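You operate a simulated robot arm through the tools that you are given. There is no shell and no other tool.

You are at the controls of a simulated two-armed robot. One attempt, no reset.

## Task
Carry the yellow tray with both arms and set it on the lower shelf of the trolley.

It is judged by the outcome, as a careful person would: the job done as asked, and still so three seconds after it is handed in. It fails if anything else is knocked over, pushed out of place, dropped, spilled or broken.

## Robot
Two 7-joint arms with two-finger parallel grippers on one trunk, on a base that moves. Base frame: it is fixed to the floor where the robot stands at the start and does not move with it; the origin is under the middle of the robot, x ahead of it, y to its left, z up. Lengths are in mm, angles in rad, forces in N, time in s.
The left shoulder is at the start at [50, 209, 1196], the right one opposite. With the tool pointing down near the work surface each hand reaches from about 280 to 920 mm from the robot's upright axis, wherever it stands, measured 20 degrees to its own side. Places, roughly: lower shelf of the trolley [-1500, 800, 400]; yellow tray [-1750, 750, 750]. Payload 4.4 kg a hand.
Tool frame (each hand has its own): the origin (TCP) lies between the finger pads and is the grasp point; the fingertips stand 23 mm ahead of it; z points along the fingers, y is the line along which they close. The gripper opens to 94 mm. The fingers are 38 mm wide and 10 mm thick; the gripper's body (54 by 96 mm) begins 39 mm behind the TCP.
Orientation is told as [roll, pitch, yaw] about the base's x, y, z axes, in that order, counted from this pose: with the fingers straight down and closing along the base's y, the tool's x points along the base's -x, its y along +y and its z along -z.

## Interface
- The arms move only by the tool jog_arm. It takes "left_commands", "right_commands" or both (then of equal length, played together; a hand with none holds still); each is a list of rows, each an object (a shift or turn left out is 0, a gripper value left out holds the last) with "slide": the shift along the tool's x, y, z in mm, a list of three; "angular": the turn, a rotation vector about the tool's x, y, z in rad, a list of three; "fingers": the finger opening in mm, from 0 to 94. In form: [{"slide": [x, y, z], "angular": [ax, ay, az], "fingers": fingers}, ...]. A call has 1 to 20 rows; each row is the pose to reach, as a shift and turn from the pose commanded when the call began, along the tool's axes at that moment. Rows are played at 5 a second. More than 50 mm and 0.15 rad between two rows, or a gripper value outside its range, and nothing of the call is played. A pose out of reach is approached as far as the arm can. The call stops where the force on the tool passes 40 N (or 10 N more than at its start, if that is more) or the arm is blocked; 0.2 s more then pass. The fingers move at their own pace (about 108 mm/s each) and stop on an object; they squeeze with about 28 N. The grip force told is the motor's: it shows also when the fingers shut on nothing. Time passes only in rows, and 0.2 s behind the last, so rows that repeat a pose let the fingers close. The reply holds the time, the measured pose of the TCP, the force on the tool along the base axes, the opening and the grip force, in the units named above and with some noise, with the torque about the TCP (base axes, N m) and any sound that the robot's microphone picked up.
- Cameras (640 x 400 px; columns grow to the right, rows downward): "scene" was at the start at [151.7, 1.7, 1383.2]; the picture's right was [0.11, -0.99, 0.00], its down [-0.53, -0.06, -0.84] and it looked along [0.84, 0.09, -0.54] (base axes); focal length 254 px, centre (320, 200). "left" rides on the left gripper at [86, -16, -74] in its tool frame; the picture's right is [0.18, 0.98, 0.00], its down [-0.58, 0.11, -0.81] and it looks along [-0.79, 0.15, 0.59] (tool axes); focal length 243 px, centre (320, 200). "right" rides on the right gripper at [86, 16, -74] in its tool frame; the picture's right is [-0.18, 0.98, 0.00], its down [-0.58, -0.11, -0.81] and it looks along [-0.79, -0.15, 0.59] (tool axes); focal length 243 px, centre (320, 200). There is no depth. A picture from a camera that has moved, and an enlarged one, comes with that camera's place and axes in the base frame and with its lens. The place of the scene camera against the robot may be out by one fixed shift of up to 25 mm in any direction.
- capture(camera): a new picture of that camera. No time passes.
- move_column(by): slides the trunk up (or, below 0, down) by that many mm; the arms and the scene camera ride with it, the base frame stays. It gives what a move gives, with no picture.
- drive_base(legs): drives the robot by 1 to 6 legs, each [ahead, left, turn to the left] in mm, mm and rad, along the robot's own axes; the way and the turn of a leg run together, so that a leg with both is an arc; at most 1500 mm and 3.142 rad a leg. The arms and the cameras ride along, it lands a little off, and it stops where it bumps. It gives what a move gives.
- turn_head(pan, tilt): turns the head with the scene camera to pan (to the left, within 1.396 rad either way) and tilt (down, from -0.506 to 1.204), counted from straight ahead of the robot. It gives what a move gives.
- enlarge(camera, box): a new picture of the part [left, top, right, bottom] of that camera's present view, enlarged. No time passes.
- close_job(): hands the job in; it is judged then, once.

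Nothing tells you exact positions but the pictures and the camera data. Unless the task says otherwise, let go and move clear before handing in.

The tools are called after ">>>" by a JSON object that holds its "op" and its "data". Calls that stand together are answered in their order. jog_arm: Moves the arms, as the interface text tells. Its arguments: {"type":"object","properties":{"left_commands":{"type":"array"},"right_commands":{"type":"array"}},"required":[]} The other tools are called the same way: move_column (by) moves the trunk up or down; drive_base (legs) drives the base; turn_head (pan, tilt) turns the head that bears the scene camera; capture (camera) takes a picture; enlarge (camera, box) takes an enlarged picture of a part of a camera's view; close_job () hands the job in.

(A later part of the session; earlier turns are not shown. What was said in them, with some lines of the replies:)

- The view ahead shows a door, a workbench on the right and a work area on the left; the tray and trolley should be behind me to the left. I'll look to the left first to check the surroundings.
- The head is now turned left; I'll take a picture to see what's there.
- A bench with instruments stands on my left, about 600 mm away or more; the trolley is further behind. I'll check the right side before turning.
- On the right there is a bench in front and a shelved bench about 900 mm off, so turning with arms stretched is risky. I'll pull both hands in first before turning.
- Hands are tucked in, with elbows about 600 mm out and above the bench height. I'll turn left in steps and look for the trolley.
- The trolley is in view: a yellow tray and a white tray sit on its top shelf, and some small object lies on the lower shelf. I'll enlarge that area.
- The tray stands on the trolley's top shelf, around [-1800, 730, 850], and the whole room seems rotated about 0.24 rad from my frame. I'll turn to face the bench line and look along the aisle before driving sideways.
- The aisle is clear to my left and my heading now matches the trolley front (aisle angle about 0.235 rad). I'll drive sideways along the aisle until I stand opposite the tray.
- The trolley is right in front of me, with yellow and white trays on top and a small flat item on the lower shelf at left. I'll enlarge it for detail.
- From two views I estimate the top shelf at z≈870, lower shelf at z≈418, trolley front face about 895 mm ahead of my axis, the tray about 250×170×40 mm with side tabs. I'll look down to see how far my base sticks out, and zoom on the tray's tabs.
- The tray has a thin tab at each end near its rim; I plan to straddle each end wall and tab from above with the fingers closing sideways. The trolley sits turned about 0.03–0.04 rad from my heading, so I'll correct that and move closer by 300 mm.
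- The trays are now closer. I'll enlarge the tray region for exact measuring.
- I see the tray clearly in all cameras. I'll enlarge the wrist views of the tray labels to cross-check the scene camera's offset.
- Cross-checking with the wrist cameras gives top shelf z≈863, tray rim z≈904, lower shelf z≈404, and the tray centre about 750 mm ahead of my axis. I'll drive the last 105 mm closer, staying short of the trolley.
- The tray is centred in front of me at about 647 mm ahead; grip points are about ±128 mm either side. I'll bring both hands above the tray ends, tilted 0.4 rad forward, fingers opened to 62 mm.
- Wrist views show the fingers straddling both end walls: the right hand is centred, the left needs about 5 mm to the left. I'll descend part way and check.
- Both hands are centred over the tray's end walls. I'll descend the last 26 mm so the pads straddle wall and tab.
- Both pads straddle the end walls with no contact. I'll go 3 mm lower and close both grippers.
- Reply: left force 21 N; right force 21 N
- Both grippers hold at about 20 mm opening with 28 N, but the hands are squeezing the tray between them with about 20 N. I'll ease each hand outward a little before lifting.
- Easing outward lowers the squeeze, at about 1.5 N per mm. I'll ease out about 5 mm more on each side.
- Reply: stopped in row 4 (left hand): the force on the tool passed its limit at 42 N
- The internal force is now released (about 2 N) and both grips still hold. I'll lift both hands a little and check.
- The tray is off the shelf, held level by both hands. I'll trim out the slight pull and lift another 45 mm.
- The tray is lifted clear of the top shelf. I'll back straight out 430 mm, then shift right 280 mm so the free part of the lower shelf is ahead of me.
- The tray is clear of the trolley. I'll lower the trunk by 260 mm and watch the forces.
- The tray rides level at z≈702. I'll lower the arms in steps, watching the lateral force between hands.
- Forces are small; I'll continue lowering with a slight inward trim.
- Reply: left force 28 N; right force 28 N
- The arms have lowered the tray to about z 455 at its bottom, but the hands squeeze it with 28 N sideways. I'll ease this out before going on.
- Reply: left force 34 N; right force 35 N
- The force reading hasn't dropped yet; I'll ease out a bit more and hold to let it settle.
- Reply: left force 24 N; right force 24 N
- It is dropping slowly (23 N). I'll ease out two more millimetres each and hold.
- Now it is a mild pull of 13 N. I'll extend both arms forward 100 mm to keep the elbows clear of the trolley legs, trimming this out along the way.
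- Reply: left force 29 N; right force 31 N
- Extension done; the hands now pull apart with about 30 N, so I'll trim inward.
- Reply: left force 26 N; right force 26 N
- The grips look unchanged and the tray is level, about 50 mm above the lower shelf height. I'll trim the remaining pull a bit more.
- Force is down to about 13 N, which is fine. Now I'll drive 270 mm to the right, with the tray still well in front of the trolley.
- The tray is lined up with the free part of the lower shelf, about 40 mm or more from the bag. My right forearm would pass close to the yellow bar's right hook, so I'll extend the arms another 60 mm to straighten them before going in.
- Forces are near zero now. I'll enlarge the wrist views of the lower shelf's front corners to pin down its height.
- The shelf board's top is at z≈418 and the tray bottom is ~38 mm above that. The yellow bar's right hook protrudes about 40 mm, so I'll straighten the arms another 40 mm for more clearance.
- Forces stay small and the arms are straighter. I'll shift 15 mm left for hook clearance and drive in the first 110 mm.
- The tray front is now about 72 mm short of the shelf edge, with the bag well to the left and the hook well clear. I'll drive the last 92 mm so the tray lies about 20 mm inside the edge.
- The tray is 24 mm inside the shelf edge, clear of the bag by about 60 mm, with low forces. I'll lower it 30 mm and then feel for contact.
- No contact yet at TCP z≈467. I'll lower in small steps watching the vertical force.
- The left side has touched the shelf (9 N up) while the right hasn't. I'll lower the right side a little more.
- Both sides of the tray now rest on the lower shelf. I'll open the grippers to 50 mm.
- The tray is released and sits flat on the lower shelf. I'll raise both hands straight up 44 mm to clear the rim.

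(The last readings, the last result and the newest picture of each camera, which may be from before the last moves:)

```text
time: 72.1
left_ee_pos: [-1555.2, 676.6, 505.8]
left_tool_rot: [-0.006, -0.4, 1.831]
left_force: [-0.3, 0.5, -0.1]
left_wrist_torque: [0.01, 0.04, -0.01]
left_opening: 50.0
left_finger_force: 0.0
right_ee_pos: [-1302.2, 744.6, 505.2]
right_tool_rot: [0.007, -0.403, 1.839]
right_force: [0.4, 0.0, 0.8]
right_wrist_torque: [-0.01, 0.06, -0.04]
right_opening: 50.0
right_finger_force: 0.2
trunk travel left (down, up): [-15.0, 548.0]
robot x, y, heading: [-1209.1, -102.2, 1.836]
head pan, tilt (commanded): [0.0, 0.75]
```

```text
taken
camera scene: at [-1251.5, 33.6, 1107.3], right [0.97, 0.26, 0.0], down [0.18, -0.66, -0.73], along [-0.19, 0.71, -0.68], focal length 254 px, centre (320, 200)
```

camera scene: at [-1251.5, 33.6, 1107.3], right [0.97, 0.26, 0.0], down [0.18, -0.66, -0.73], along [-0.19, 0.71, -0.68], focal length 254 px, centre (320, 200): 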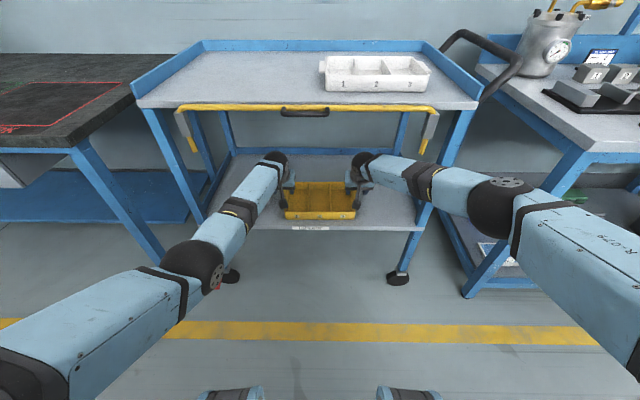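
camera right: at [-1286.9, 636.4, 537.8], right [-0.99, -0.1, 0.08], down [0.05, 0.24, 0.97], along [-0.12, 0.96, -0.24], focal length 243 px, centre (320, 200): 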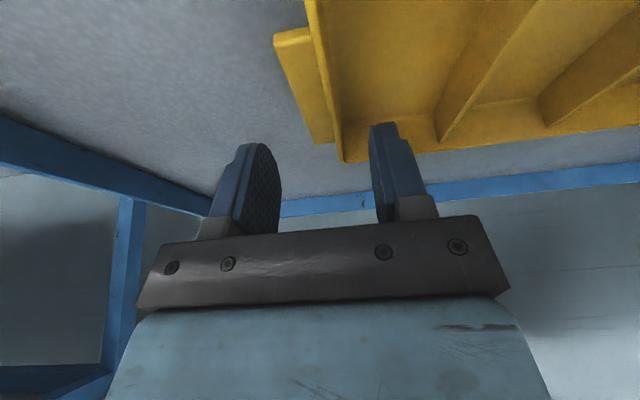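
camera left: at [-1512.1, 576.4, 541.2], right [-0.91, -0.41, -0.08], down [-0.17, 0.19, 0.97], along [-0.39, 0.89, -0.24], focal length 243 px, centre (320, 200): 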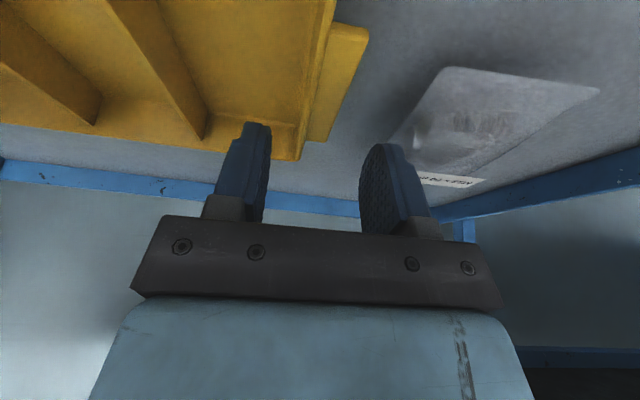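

The fingers are clear of the tray, which stays flat in place. I'll back straight out 400 mm.

>>> {"op": "drive_base", "data": {"legs": [[-400, 0, 0]]}}

>>> {"op": "capture", "data": {"camera": "scene"}}

>>> {"op": "enlarge", "data": {"camera": "scene", "box": [180, 40, 460, 215]}}

```text
time: 74.5
left_ee_pos: [-1451.0, 299.4, 506.8]
left_tool_rot: [-0.006, -0.4, 1.829]
left_force: [0.4, 0.8, 0.9]
left_wrist_torque: [0.01, 0.02, -0.02]
left_opening: 49.9
left_finger_force: 0.1
right_ee_pos: [-1198.0, 366.9, 504.0]
right_tool_rot: [0.006, -0.402, 1.834]
right_force: [-0.2, -0.7, 0.1]
right_wrist_torque: [-0.01, -0.02, 0.03]
right_opening: 50.0
right_finger_force: 0.1
trunk travel left (down, up): [-15.0, 548.0]
robot x, y, heading: [-1104.9, -478.5, 1.831]
head pan, tilt (commanded): [0.0, 0.75]
```

```text
taken
camera scene: at [-1149.5, -344.0, 1107.3], right [0.97, 0.26, 0.0], down [0.18, -0.66, -0.73], along [-0.19, 0.71, -0.68], focal length 254 px, centre (320, 200)
```

scene: 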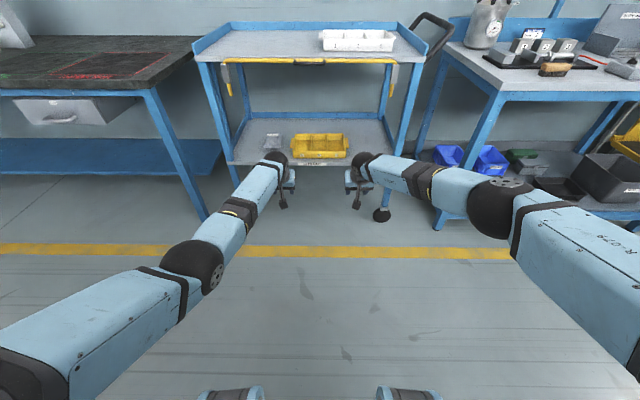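

```text
2.29 times, centred on (320, 128) of scene
camera zoom: at [-1149.5, -344.0, 1107.3], right [0.97, 0.26, 0.0], down [0.18, -0.66, -0.73], along [-0.19, 0.71, -0.68], focal length 582 px, centre (320, 366)
```

zoom: 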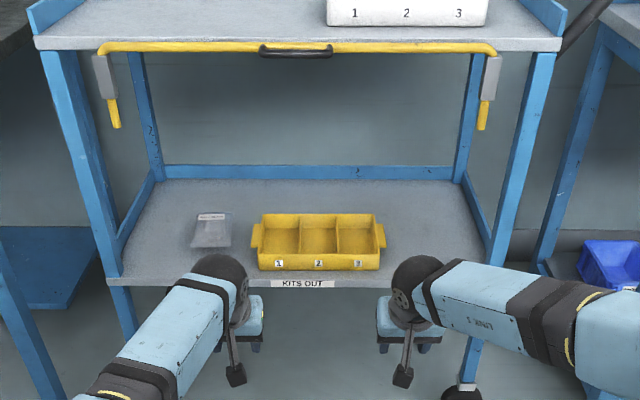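

The yellow tray sits flat and square on the lower shelf, about 20 mm inside the edge. The bag, white tray and trolley haven't moved, and both hands are well clear, so I'm handing the job in.

>>> {"op": "close_job", "data": {}}

```text
The job is handed in.
```

I carried the yellow tray with both arms from the trolley's top shelf to its lower shelf, let go and backed well clear before handing in. In the last picture it sits flat and square, about 20 mm inside the front edge.

The bag already on that shelf, the white tray on top and the trolley itself show no sign of having moved, and nothing was knocked or dropped. The picture was taken just before I handed in. I did not check the tray after the three seconds.
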